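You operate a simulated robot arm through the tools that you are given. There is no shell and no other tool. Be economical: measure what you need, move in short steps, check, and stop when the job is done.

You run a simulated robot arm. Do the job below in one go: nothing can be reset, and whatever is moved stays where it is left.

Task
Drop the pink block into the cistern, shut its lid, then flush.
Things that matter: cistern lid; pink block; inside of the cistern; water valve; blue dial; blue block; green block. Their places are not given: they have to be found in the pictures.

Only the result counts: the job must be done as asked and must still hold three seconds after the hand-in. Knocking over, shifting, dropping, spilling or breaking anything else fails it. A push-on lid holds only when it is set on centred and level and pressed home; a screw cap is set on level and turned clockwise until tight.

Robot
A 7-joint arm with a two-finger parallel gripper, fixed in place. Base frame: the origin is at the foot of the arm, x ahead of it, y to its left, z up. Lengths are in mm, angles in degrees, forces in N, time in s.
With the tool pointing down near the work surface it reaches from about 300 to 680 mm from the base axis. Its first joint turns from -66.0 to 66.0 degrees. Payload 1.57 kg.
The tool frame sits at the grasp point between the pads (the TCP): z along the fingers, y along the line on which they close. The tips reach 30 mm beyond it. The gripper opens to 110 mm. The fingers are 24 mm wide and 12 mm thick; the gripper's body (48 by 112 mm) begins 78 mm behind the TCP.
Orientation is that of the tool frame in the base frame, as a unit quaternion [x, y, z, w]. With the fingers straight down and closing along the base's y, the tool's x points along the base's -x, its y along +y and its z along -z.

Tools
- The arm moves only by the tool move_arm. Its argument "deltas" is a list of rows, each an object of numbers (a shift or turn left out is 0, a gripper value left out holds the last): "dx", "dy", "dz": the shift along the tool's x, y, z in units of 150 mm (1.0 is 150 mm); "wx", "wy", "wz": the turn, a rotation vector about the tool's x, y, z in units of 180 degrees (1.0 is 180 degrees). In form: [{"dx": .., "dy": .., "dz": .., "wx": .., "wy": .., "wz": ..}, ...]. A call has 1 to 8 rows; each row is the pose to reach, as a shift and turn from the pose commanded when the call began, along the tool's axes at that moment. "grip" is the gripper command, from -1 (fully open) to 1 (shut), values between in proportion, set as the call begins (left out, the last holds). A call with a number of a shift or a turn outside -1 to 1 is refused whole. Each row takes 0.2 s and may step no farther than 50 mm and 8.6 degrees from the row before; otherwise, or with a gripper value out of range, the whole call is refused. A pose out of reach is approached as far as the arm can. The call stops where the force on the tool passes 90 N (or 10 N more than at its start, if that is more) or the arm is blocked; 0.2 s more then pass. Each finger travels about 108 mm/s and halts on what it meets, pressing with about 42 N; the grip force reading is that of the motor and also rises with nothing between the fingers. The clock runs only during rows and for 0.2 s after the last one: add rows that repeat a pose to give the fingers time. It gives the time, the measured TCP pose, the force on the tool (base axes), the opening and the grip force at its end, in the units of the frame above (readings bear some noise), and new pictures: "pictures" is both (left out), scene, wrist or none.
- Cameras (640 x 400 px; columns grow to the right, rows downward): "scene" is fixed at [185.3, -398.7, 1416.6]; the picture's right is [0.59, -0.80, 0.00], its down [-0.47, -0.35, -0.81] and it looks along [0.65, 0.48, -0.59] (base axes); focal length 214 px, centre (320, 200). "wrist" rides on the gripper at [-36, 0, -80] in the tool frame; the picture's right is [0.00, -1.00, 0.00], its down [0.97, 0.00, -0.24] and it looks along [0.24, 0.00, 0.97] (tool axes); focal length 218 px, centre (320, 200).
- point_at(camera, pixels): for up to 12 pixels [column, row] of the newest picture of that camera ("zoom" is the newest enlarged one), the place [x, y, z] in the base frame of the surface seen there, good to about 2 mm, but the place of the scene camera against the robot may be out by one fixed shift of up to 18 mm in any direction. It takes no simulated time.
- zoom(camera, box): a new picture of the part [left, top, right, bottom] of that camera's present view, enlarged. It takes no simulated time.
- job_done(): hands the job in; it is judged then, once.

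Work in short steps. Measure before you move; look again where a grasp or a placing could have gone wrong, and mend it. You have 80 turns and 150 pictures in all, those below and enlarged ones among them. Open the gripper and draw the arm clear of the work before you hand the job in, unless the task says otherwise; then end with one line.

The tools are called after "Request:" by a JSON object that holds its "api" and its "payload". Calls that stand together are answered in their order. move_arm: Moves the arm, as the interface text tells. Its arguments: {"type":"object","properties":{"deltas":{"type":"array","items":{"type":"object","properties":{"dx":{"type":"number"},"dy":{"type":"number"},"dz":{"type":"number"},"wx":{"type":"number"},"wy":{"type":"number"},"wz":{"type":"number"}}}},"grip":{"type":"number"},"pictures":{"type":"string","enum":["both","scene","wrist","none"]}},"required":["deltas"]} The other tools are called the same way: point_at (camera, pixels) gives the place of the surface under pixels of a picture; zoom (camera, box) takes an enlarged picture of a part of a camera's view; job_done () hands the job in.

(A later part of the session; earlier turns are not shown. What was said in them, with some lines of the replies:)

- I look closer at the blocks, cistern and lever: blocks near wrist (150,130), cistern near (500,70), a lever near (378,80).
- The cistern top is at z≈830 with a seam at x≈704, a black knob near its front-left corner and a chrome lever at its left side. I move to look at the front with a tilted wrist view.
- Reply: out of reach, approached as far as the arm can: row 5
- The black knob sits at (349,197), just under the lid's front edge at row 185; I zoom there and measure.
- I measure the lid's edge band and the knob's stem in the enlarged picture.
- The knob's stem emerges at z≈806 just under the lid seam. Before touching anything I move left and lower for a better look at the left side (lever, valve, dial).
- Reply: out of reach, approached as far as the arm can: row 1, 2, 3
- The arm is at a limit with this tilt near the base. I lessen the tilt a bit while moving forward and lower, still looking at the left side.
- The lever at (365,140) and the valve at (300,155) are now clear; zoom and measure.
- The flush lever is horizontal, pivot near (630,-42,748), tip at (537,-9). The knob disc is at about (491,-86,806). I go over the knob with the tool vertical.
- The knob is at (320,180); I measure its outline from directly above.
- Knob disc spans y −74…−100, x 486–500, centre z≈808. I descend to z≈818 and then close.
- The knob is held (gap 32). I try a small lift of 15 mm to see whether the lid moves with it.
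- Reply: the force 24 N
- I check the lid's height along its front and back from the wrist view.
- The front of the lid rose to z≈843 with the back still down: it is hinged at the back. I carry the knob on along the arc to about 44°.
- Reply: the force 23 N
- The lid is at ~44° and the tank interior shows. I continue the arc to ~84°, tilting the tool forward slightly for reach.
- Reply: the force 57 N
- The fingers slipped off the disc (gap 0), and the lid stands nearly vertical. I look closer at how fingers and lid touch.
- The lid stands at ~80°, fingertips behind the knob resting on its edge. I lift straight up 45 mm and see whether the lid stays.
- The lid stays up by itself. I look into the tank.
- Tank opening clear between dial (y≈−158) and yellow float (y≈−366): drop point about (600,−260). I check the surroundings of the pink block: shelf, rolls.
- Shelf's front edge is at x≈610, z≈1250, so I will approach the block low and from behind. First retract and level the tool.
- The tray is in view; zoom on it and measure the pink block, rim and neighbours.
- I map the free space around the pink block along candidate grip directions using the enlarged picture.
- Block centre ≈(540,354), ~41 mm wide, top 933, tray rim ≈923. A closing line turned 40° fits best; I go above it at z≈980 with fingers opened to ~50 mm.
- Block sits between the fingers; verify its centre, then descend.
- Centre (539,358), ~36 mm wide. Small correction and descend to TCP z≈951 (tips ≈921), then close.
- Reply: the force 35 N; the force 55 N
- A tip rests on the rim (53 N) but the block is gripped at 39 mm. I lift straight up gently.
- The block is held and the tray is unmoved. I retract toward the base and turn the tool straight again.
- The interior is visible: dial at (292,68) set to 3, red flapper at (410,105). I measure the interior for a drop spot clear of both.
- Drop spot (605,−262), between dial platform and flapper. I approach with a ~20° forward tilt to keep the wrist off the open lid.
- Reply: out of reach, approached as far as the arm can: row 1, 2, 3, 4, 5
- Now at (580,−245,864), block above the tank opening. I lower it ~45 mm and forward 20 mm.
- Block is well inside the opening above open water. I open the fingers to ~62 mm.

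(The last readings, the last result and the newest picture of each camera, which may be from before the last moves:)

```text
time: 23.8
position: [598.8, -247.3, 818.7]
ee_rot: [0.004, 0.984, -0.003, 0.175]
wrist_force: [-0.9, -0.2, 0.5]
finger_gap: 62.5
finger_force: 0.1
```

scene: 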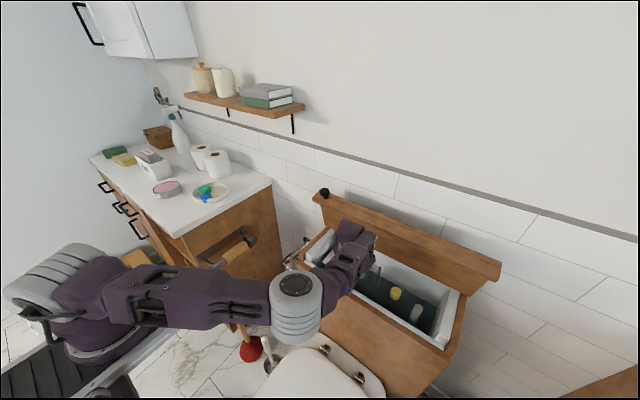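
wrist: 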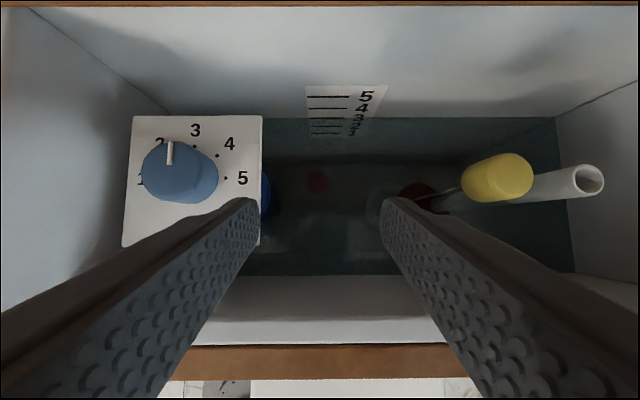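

The pink block lies on the tank floor at (315,180). I withdraw up and back.

Request:
{"api": "move_arm", "payload": {"deltas": [{"dx": 0.01, "dz": -0.323}, {"dx": 0.044, "dy": 0.03, "dz": -0.6}, {"dx": 0.08, "dy": 0.1, "dz": -0.8}, {"dx": 0.098, "dy": 0.13, "dz": -0.99}], "pictures": "none"}}

Request:
{"api": "move_arm", "payload": {"deltas": [{"dx": 0.05, "dy": 0.2, "dz": -0.3, "wy": 0.028}, {"dx": 0.1, "dy": 0.45, "dz": -0.6, "wy": 0.056}, {"dx": 0.12, "dy": 0.7, "dz": -0.8, "wy": 0.084}, {"dx": 0.0, "dy": 0.9, "dz": -0.9, "wy": 0.11}], "pictures": "both"}}

```text
time: 24.8
position: [544.1, -207.8, 943.0]
ee_rot: [0.001, 0.985, -0.002, 0.175]
wrist_force: [0.1, -0.5, -0.2]
finger_gap: 62.0
finger_force: 0.1
out of reach, approached as far as the arm can: row 2, 3, 4
```

```text
refused: row 1 steps farther than a row can; nothing moved
```

Row step too long; I split it finer and head to a viewpoint over the knob, tool vertical.

Request:
{"api": "move_arm", "payload": {"deltas": [{"dx": -0.08, "dy": 0.13, "dz": -0.2, "wy": 0.02}, {"dx": -0.16, "dy": 0.27, "dz": -0.4, "wy": 0.04}, {"dx": -0.24, "dy": 0.4, "dz": -0.6, "wy": 0.06}, {"dx": -0.32, "dy": 0.54, "dz": -0.8, "wy": 0.08}, {"dx": -0.4, "dy": 0.68, "dz": -0.95, "wy": 0.1}, {"dx": -0.48, "dy": 0.8, "dz": -1.0, "wy": 0.11}], "grip": -1, "pictures": "both"}}

```text
time: 26.2
position: [559.0, -89.6, 1109.5]
ee_rot: [0.0, 1.0, 0.0, 0.002]
wrist_force: [-0.4, 0.3, -0.7]
finger_gap: 109.9
finger_force: 0.1
```

scene: 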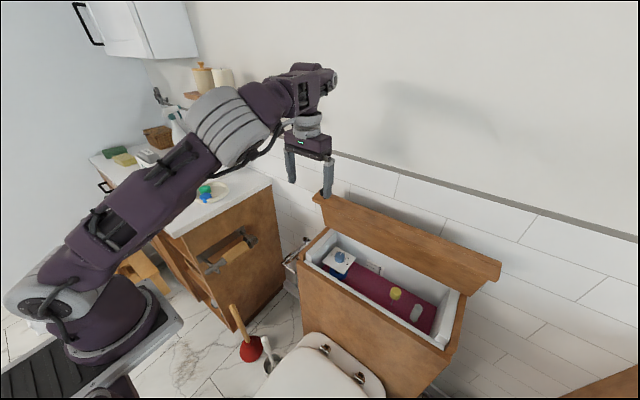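
wrist: 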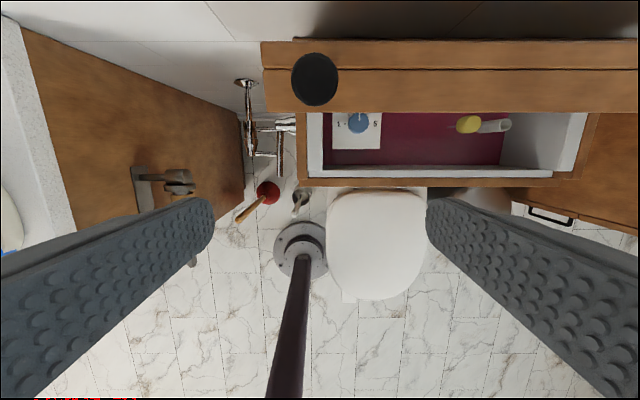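

The block has dyed the water pink. The knob shows from above at (314,79); measure it.

Request:
{"api": "point_at", "payload": {"camera": "wrist", "pixels": [[314, 79], [293, 79], [336, 79], [314, 55], [314, 103], [400, 68], [400, 50], [400, 85], [400, 108], [314, 40]]}}

```text
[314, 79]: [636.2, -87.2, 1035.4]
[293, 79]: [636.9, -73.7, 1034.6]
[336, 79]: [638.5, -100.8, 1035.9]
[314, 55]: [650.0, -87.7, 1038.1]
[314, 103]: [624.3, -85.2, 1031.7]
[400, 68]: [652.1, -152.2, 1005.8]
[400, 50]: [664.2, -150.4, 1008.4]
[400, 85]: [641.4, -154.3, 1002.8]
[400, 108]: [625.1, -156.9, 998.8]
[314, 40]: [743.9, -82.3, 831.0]
```

Knob disc centre ≈(638,−87,1028), axis tilted ~12°. I go over it with a 12° tilt and lower the open fingers around it.

Request:
{"api": "move_arm", "payload": {"deltas": [{"dx": -0.23, "dy": 0.017, "dz": 0.05, "wy": -0.034}, {"dx": -0.467, "dy": 0.017, "dz": 0.167, "wy": -0.067}, {"dx": -0.49, "dy": 0.017, "dz": 0.31, "wy": -0.067}, {"dx": -0.511, "dy": 0.017, "dz": 0.453, "wy": -0.067}, {"dx": -0.511, "dy": 0.017, "dz": 0.453, "wy": -0.067}], "pictures": "wrist"}}

```text
time: 27.4
position: [638.2, -84.6, 1041.2]
ee_rot: [0.0, 0.994, 0.001, 0.107]
wrist_force: [-0.3, 0.6, 0.2]
finger_gap: 109.9
finger_force: 0.0
```

wrist: 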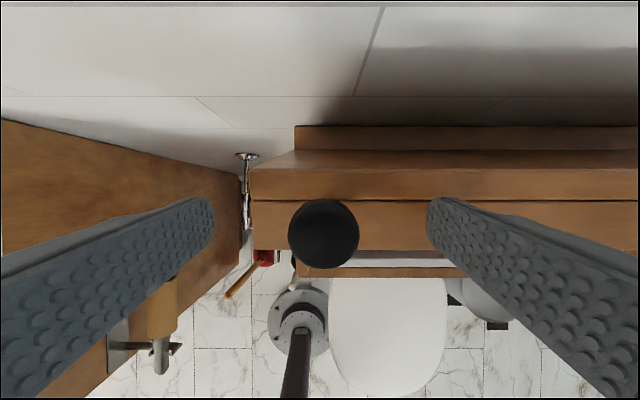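

Knob lies centrally between the fingers (323,233). Close on it.

Request:
{"api": "move_arm", "payload": {"deltas": [{"dx": 0}, {"dx": 0}, {"dx": 0}], "grip": 1, "pictures": "wrist"}}

```text
time: 28.2
position: [637.7, -86.4, 1040.1]
ee_rot: [0.001, 0.994, 0.0, 0.106]
wrist_force: [-0.6, -8.5, 0.5]
finger_gap: 31.9
finger_force: 39.8
```

wrist: 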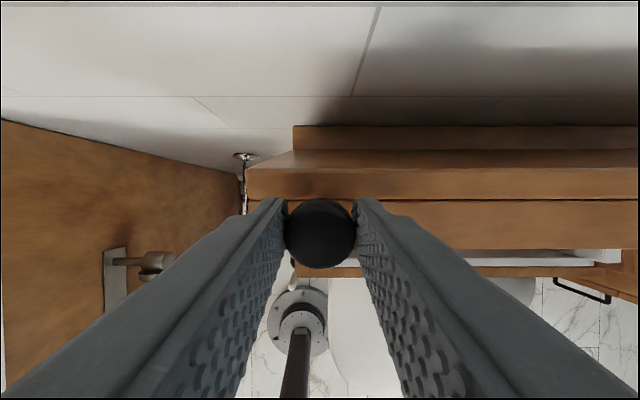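

Gripped (31.9 mm). I bring the lid down along the arc about the hinge, levelling the tool on the way.

Request:
{"api": "move_arm", "payload": {"deltas": [{"dx": 0.097, "dz": 0.016, "wy": 0.011}, {"dx": 0.194, "dz": 0.035, "wy": 0.022}, {"dx": 0.377, "dz": 0.097, "wy": 0.045}, {"dx": 0.549, "dz": 0.184, "wy": 0.068}, {"dx": 0.713, "dz": 0.295, "wy": 0.068}, {"dx": 0.861, "dz": 0.426, "wy": 0.068}, {"dx": 0.989, "dz": 0.577, "wy": 0.068}], "pictures": "both"}}

```text
time: 29.8
position: [509.5, -87.2, 926.1]
ee_rot: [0.0, 1.0, 0.001, -0.002]
wrist_force: [-12.1, 16.4, 11.4]
finger_gap: 31.7
finger_force: 39.8
```

scene: 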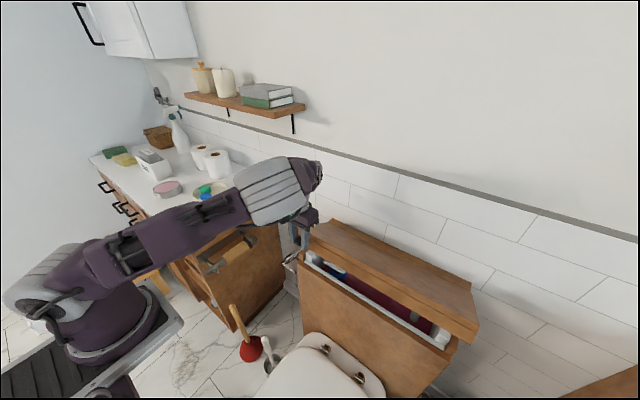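
wrist: 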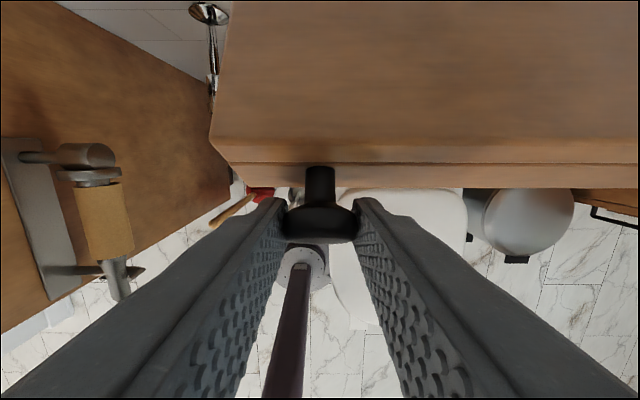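

Lid now at ~28°, still held. Continue to closed.

Request:
{"api": "move_arm", "payload": {"deltas": [{"dx": 0.068, "dz": 0.186}, {"dx": 0.109, "dz": 0.379}, {"dx": 0.12, "dz": 0.48}, {"dx": 0.123, "dz": 0.577}, {"dx": 0.12, "dz": 0.64}, {"dx": 0.118, "dz": 0.7}, {"dx": 0.118, "dz": 0.7}], "pictures": "both"}}

```text
time: 31.4
position: [493.1, -87.1, 821.8]
ee_rot: [0.0, 1.0, -0.002, 0.001]
wrist_force: [-13.4, 7.7, -0.2]
finger_gap: 31.7
finger_force: 40.4
```

scene: 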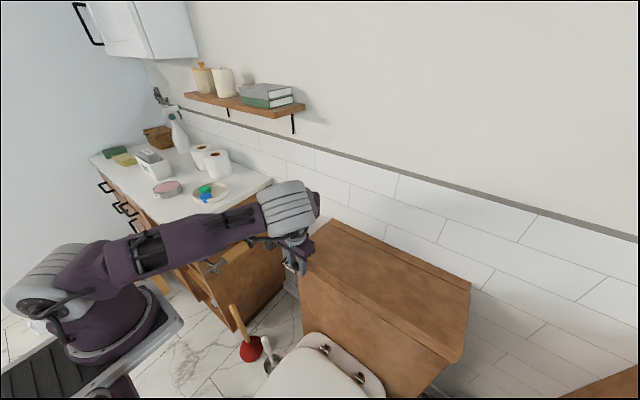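
wrist: 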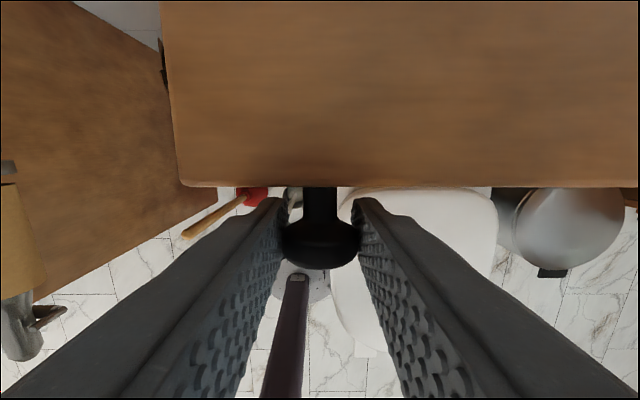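

I check the lid's height, and press 4 mm further to seat it.

Request:
{"api": "move_arm", "payload": {"deltas": [{"dz": 0.015}, {"dz": 0.035}], "pictures": "wrist"}}

Request:
{"api": "point_at", "payload": {"camera": "wrist", "pixels": [[220, 170], [400, 170], [600, 170], [400, 90], [400, 20], [320, 230]]}}

```text
time: 32.0
position: [491.8, -86.1, 817.3]
ee_rot: [0.001, 1.0, -0.001, 0.001]
wrist_force: [-12.1, -1.2, 4.5]
finger_gap: 31.9
finger_force: 40.1
```

wrist: 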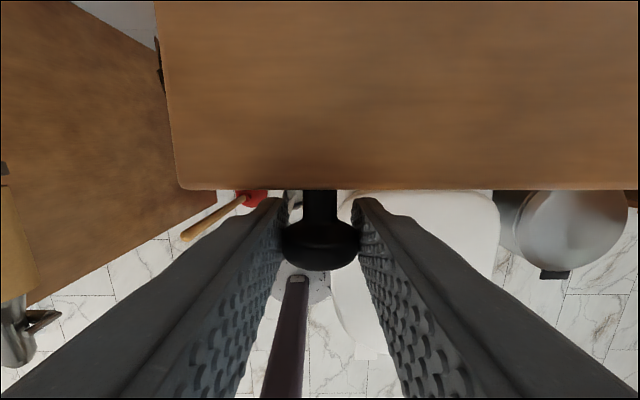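

```text
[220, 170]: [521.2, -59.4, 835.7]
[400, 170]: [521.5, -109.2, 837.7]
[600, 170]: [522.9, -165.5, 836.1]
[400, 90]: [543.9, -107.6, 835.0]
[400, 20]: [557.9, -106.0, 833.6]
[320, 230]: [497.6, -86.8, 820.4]
```

Lid front reads ≈836 versus 831 originally: about 5 mm still open. I press on down.

Request:
{"api": "move_arm", "payload": {"deltas": [{"dz": 0.03}, {"dz": 0.055}, {"dz": 0.065}], "pictures": "wrist"}}

Request:
{"api": "point_at", "payload": {"camera": "wrist", "pixels": [[220, 170], [400, 170], [600, 170], [400, 90], [400, 20], [320, 230]]}}

```text
time: 32.8
position: [493.4, -86.8, 808.0]
ee_rot: [0.001, 1.0, -0.001, 0.003]
wrist_force: [-4.9, -9.5, 40.8]
finger_gap: 32.0
finger_force: 40.0
```

wrist: 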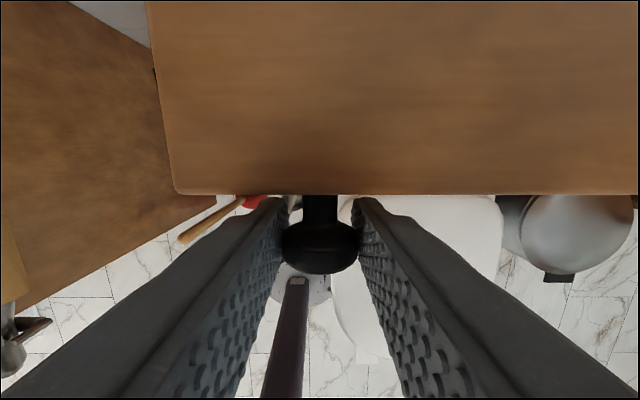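

```text
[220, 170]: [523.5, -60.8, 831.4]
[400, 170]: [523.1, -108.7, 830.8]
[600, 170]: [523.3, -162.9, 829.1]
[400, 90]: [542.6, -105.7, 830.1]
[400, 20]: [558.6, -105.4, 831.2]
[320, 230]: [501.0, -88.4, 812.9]
```

Lid is level at ≈830 with 41 N back-force: shut. I release and rise.

Request:
{"api": "move_arm", "payload": {"deltas": [{"dz": 0}, {"dz": 0}, {"dz": -0.01}], "grip": -1, "pictures": "none"}}

Request:
{"api": "move_arm", "payload": {"deltas": [{"dz": -0.25}, {"dz": -0.5}, {"dz": -0.7}], "pictures": "both"}}

```text
time: 33.6
position: [493.6, -85.9, 807.7]
ee_rot: [-0.001, 1.0, 0.0, 0.001]
wrist_force: [-0.2, -0.3, 0.0]
finger_gap: 109.9
finger_force: 0.0
```

```text
time: 34.4
position: [491.7, -85.6, 913.1]
ee_rot: [0.0, 1.0, 0.0, 0.001]
wrist_force: [-0.1, 0.1, -0.6]
finger_gap: 109.9
finger_force: 0.0
```

scene: 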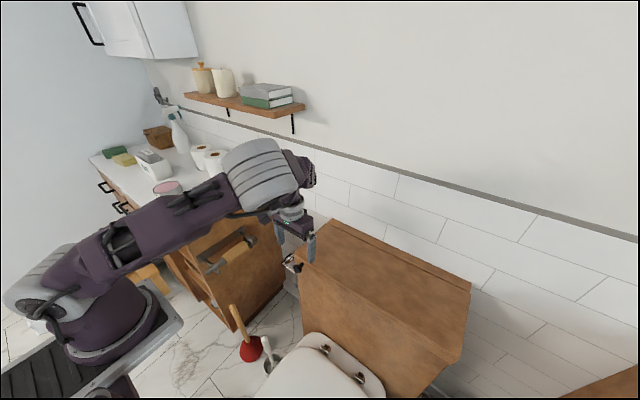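
wrist: 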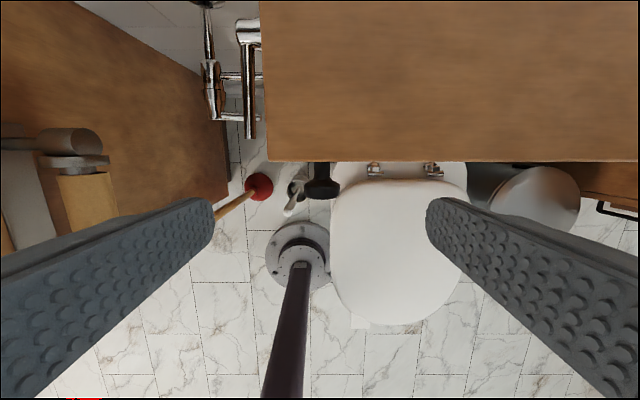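

Lid shut. Now the lever: I close the fingers, turn the tool 90° so its body clears the cistern, and move above the lever arm near (550,−4).

Request:
{"api": "move_arm", "payload": {"deltas": [{"dx": -0.06, "dy": 0.09, "wz": -0.043}, {"dx": -0.13, "dy": 0.18, "wz": -0.086}, {"dx": -0.2, "dy": 0.27, "wz": -0.13}, {"dx": -0.26, "dy": 0.36, "wz": -0.173}, {"dx": -0.32, "dy": 0.45, "wz": -0.216}, {"dx": -0.39, "dy": 0.54, "wz": -0.26}], "grip": 1, "pictures": "none"}}

Request:
{"api": "move_arm", "payload": {"deltas": [{"wz": -0.045}, {"wz": -0.09}, {"wz": -0.135}, {"wz": -0.18}, {"wz": -0.21}, {"wz": -0.24}], "pictures": "both"}}

```text
time: 35.8
position: [529.8, -18.3, 911.1]
ee_rot: [-0.333, 0.943, 0.0, 0.001]
wrist_force: [-0.8, -0.3, 0.6]
finger_gap: 0.0
finger_force: 20.7
out of reach, approached as far as the arm can: row 5, 6
```

```text
time: 37.2
position: [386.6, 42.6, 987.6]
ee_rot: [-0.634, 0.773, 0.006, 0.001]
wrist_force: [-0.4, -1.3, 0.2]
finger_gap: 0.1
finger_force: 21.0
out of reach, approached as far as the arm can: row 1, 2, 3, 4, 5, 6
```

scene: 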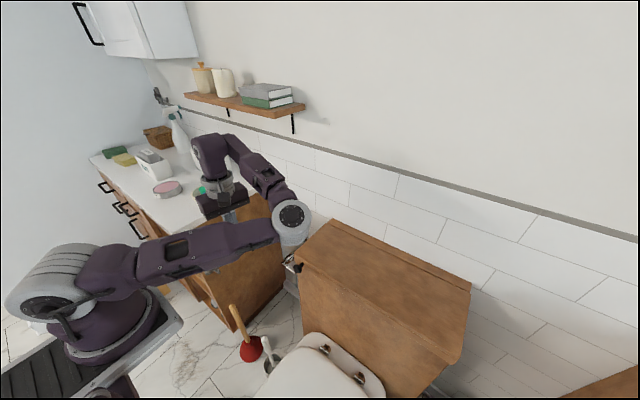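
wrist: 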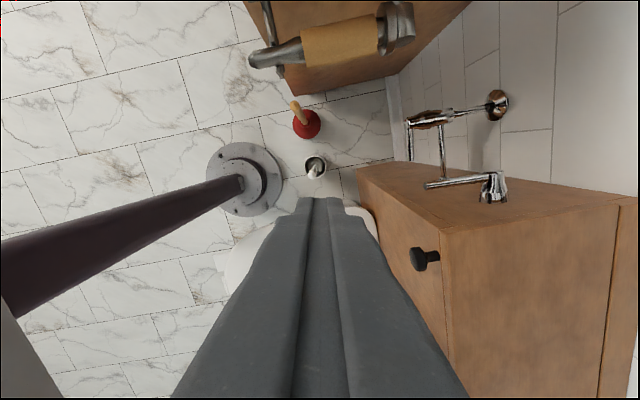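

The 90° turn hits a wrist limit and folded the arm oddly. I check how close the folded link at scene (290,218) is to the cistern and vanity before undoing it.

Request:
{"api": "point_at", "payload": {"camera": "scene", "pixels": [[290, 218], [292, 240], [270, 175], [300, 190], [283, 205], [215, 150], [310, 225], [250, 240]]}}

Request:
{"api": "zoom", "payload": {"camera": "scene", "box": [170, 110, 370, 290]}}

```text
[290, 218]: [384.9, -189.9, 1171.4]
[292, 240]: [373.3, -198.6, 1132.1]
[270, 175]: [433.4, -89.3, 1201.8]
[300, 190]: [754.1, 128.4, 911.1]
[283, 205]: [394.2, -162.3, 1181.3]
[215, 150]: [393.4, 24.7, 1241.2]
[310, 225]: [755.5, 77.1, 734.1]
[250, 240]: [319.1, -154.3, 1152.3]
```

```text
2.22 times, centred on (270, 200) of scene
```

zoom: 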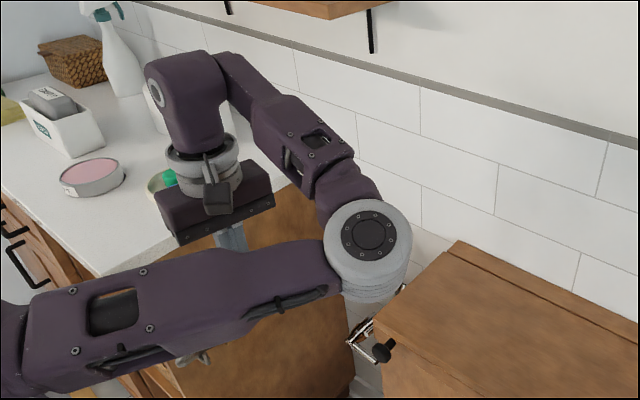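

The elbow is high (z>1130), clear of everything. I turn the tool back in place.

Request:
{"api": "move_arm", "payload": {"deltas": [{"wz": 0.045}, {"wz": 0.09}, {"wz": 0.135}, {"wz": 0.18}, {"wz": 0.225}, {"wz": 0.27}], "pictures": "scene"}}

```text
time: 38.6
position: [376.9, 45.9, 984.4]
ee_rot: [-0.257, 0.966, 0.006, -0.001]
wrist_force: [0.9, -0.2, -0.9]
finger_gap: 0.0
finger_force: 20.9
```

scene: 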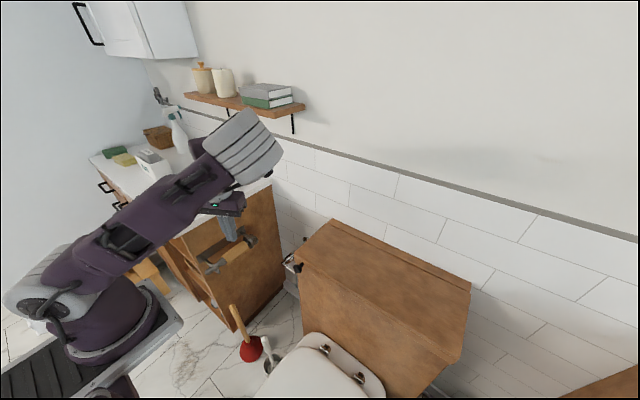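

The arm is back in its normal posture; I undo the remaining 30°.

Request:
{"api": "move_arm", "payload": {"deltas": [{"wz": 0.042}, {"wz": 0.084}, {"wz": 0.126}, {"wz": 0.165}], "pictures": "scene"}}

```text
time: 39.6
position: [376.6, 45.9, 985.0]
ee_rot: [-0.001, 1.0, 0.005, -0.004]
wrist_force: [0.2, 0.3, 0.0]
finger_gap: 0.1
finger_force: 21.1
```

scene: 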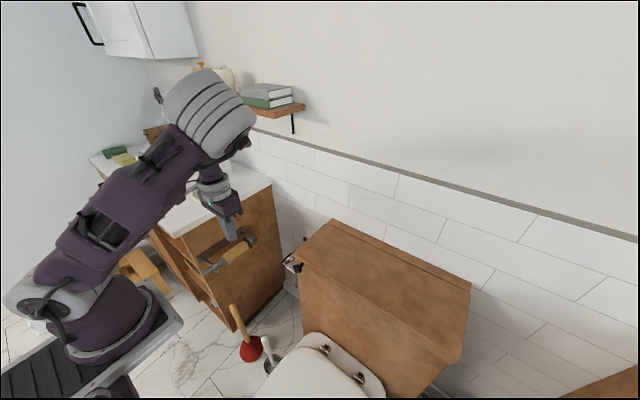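

Now I move toward the lever with the tool vertical: to about (507,15,935).

Request:
{"api": "move_arm", "payload": {"deltas": [{"dx": -0.22, "dy": -0.05, "dz": 0.08}, {"dx": -0.44, "dy": -0.1, "dz": 0.16}, {"dx": -0.66, "dy": -0.15, "dz": 0.24}, {"dx": -0.867, "dy": -0.2, "dz": 0.33}], "pictures": "none"}}

Request:
{"api": "move_arm", "payload": {"deltas": [{"dx": -0.1, "dy": 0.0, "dz": 0.1, "wx": 0.03}, {"dx": -0.2, "dy": 0.02, "dz": 0.2, "wx": 0.06}, {"dx": -0.28, "dy": 0.03, "dz": 0.3, "wx": 0.09}, {"dx": -0.28, "dy": 0.03, "dz": 0.4, "wx": 0.117}], "pictures": "both"}}

```text
time: 40.6
position: [507.5, 18.4, 933.7]
ee_rot: [-0.002, 1.0, 0.006, -0.004]
wrist_force: [0.4, -0.3, -0.4]
finger_gap: 0.1
finger_force: 21.2
```

```text
time: 41.6
position: [547.5, 23.0, 874.4]
ee_rot: [-0.003, 0.984, -0.179, -0.002]
wrist_force: [0.6, 0.4, -0.4]
finger_gap: 0.1
finger_force: 21.2
```

scene: 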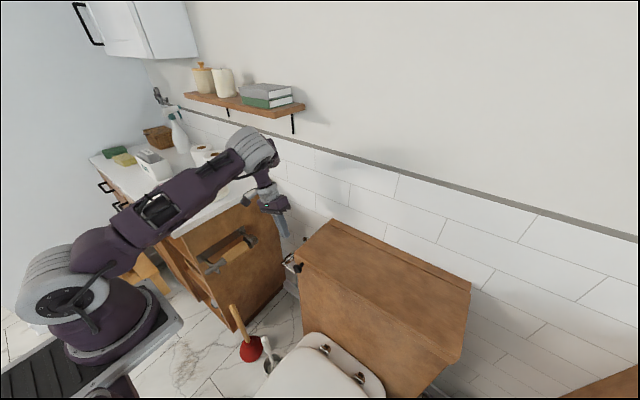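
wrist: 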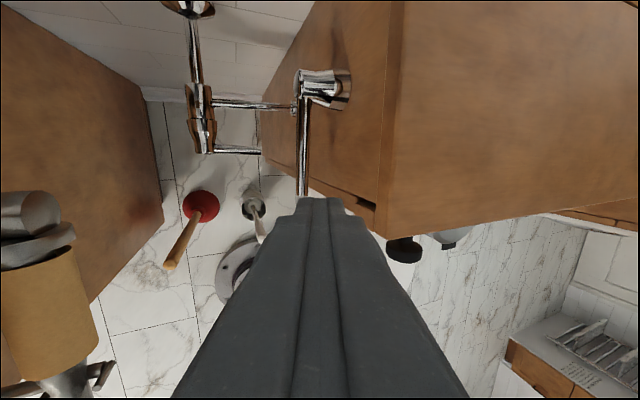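

Tilt is right; tip is above and left of the lever. I move to just above the lever arm at (557,−8), tip z≈757.

Request:
{"api": "move_arm", "payload": {"deltas": [{"dx": -0.063, "dy": -0.05, "dz": 0.15}, {"dx": -0.063, "dy": 0.01, "dz": 0.37}, {"dx": -0.063, "dy": 0.075, "dz": 0.585}], "pictures": "both"}}

```text
time: 42.4
position: [554.6, -0.1, 788.0]
ee_rot: [-0.002, 0.984, -0.178, -0.003]
wrist_force: [-0.2, 0.5, 0.7]
finger_gap: 0.1
finger_force: 21.1
```

scene: 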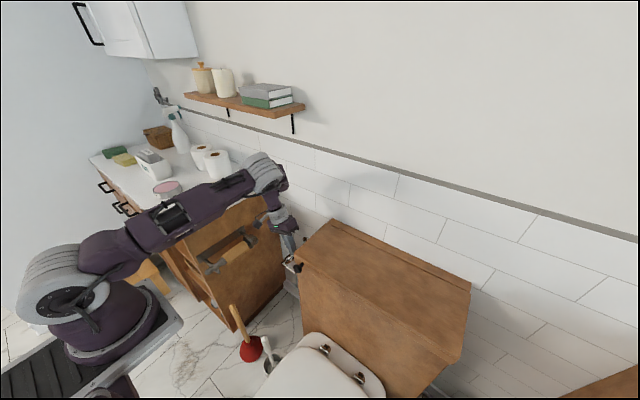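
wrist: 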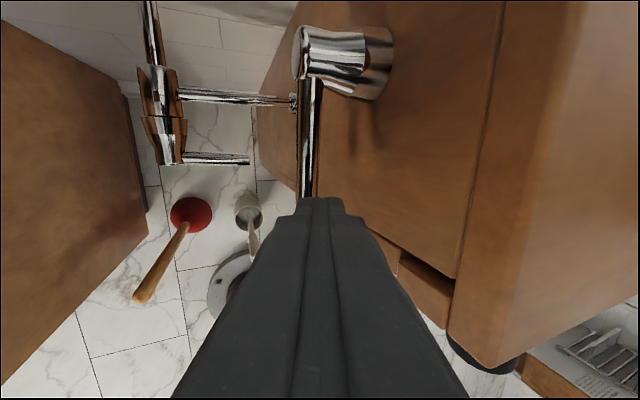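

Tip is directly over the lever arm. I press straight down in steps, watching the force.

Request:
{"api": "move_arm", "payload": {"deltas": [{"dy": 0.03, "dz": 0.06}, {"dy": 0.06, "dz": 0.12}, {"dy": 0.085, "dz": 0.19}, {"dy": 0.11, "dz": 0.26}], "pictures": "both"}}

```text
time: 43.4
position: [556.5, 4.4, 748.1]
ee_rot: [-0.003, 0.984, -0.178, -0.003]
wrist_force: [-0.3, 2.2, 5.3]
finger_gap: 0.2
finger_force: 21.3
```

scene: 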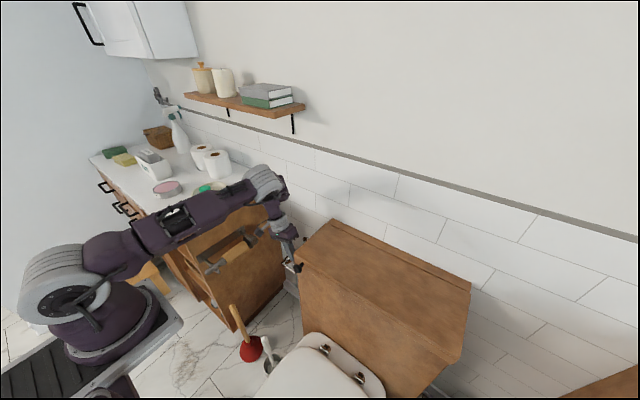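
wrist: 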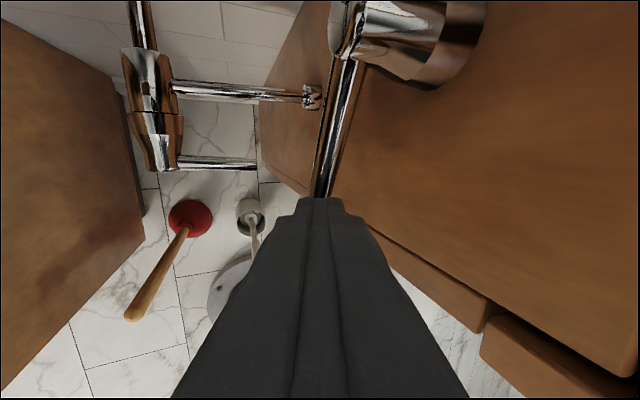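

The lever is going down (~21°, 5 N). Press on.

Request:
{"api": "move_arm", "payload": {"deltas": [{"dy": 0.023, "dz": 0.062}, {"dy": 0.047, "dz": 0.125}, {"dy": 0.07, "dz": 0.187}, {"dy": 0.08, "dz": 0.22}], "pictures": "both"}}

```text
time: 44.1
position: [555.7, 4.4, 730.7]
ee_rot: [0.001, 0.984, -0.18, -0.005]
wrist_force: [-22.8, 3.2, 38.3]
finger_gap: 0.2
finger_force: 21.4
stopped in row 3: the force on the tool passed its limit (the readings are from after the stop); the commanded pose is now the measured one
```

scene: 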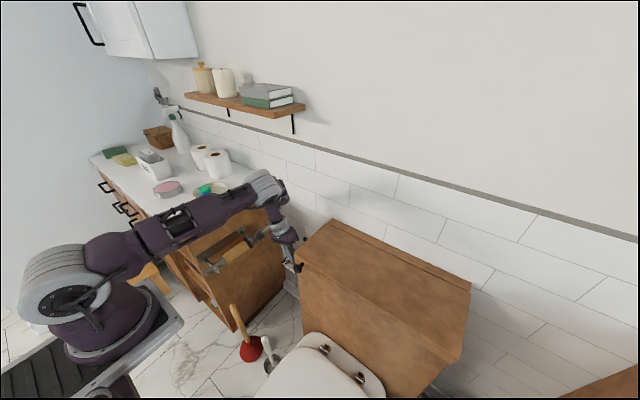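
wrist: 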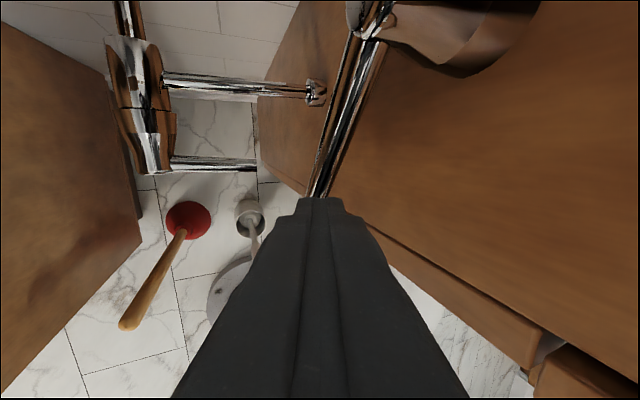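

The lever hit its stop (~32°). I hold briefly, then raise along the same line.

Request:
{"api": "move_arm", "payload": {"deltas": [{"dx": 0}, {"dx": 0}, {"dx": 0}, {"dx": 0}, {"dx": 0}], "pictures": "none"}}

Request:
{"api": "move_arm", "payload": {"deltas": [{"dy": -0.058, "dz": -0.156}, {"dy": -0.117, "dz": -0.31}, {"dy": -0.175, "dz": -0.47}, {"dy": -0.23, "dz": -0.62}, {"dy": -0.23, "dz": -0.9}], "pictures": "both"}}

```text
time: 45.3
position: [555.6, 4.3, 730.2]
ee_rot: [0.001, 0.984, -0.181, -0.004]
wrist_force: [-29.5, 11.8, 61.5]
finger_gap: 0.1
finger_force: 21.4
```

```text
time: 46.5
position: [559.3, 20.0, 864.8]
ee_rot: [0.0, 0.984, -0.179, -0.004]
wrist_force: [0.1, 0.0, -0.8]
finger_gap: 0.0
finger_force: 20.6
```

scene: 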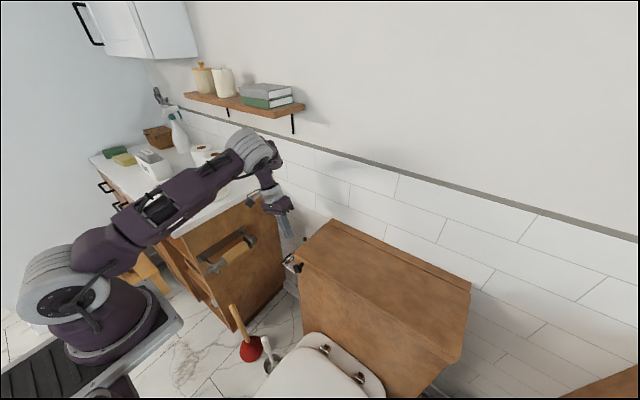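
wrist: 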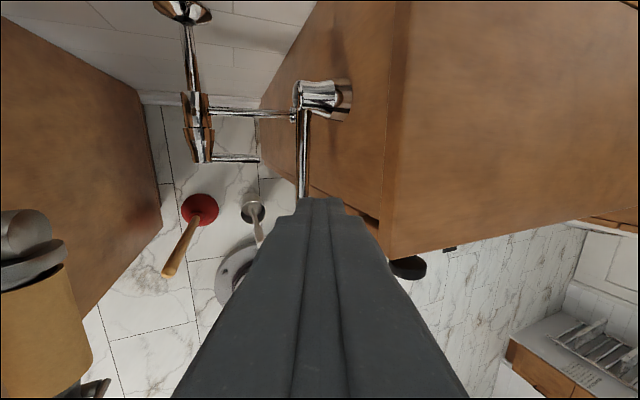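

The lever sprang back. I level the tool, draw back and open the gripper.

Request:
{"api": "move_arm", "payload": {"deltas": [{"dx": 0.1, "dy": -0.05, "dz": -0.25, "wx": -0.03}, {"dx": 0.25, "dy": -0.08, "dz": -0.5, "wx": -0.06}, {"dx": 0.45, "dy": -0.1, "dz": -0.7, "wx": -0.09}, {"dx": 0.65, "dy": -0.1, "dz": -0.9, "wx": -0.115}], "grip": -1, "pictures": "both"}}

Request:
{"api": "zoom", "payload": {"camera": "scene", "box": [260, 210, 480, 380]}}

Request:
{"api": "point_at", "payload": {"camera": "scene", "pixels": [[310, 255], [380, 290], [440, 330], [380, 260], [460, 300]]}}

```text
time: 47.5
position: [462.5, 51.7, 997.6]
ee_rot: [0.001, 1.0, 0.0, -0.003]
wrist_force: [-0.3, -0.3, 0.4]
finger_gap: 110.0
finger_force: 0.0
```

scene: 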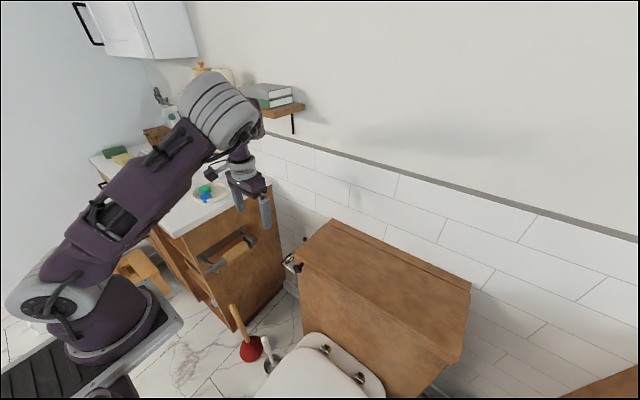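
wrist: 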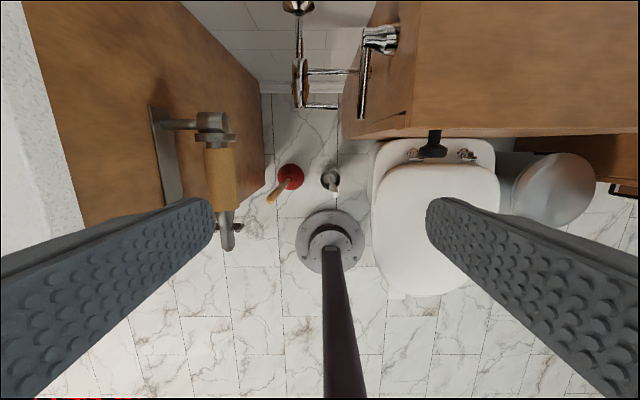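

```text
2.35 times, centred on (370, 295) of scene
```

zoom: 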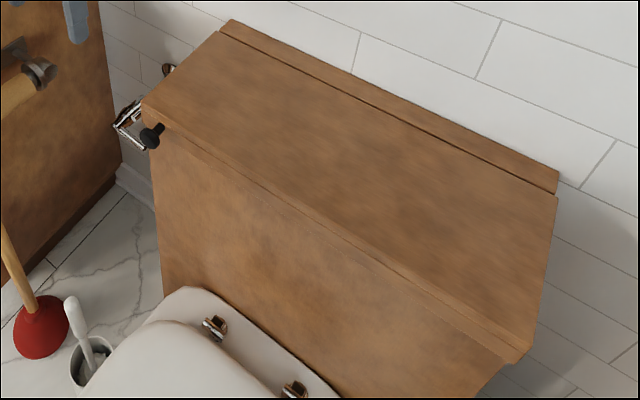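

```text
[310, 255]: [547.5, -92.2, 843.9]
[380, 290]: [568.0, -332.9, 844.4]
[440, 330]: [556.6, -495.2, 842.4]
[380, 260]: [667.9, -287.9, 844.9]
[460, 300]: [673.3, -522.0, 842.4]
```

The lid is level and shut (same 843 scene reading as at the start), the lever is back in place, and the blue and green blocks are still in the tray. Handing in.

Request:
{"api": "job_done", "payload": {}}

```text
The job is handed in.
```

The pink block is in the cistern, the lid is shut and level, and I pushed the flush lever down to its stop, after which it sprang back; I did not see the water drain because the lid was already closed.
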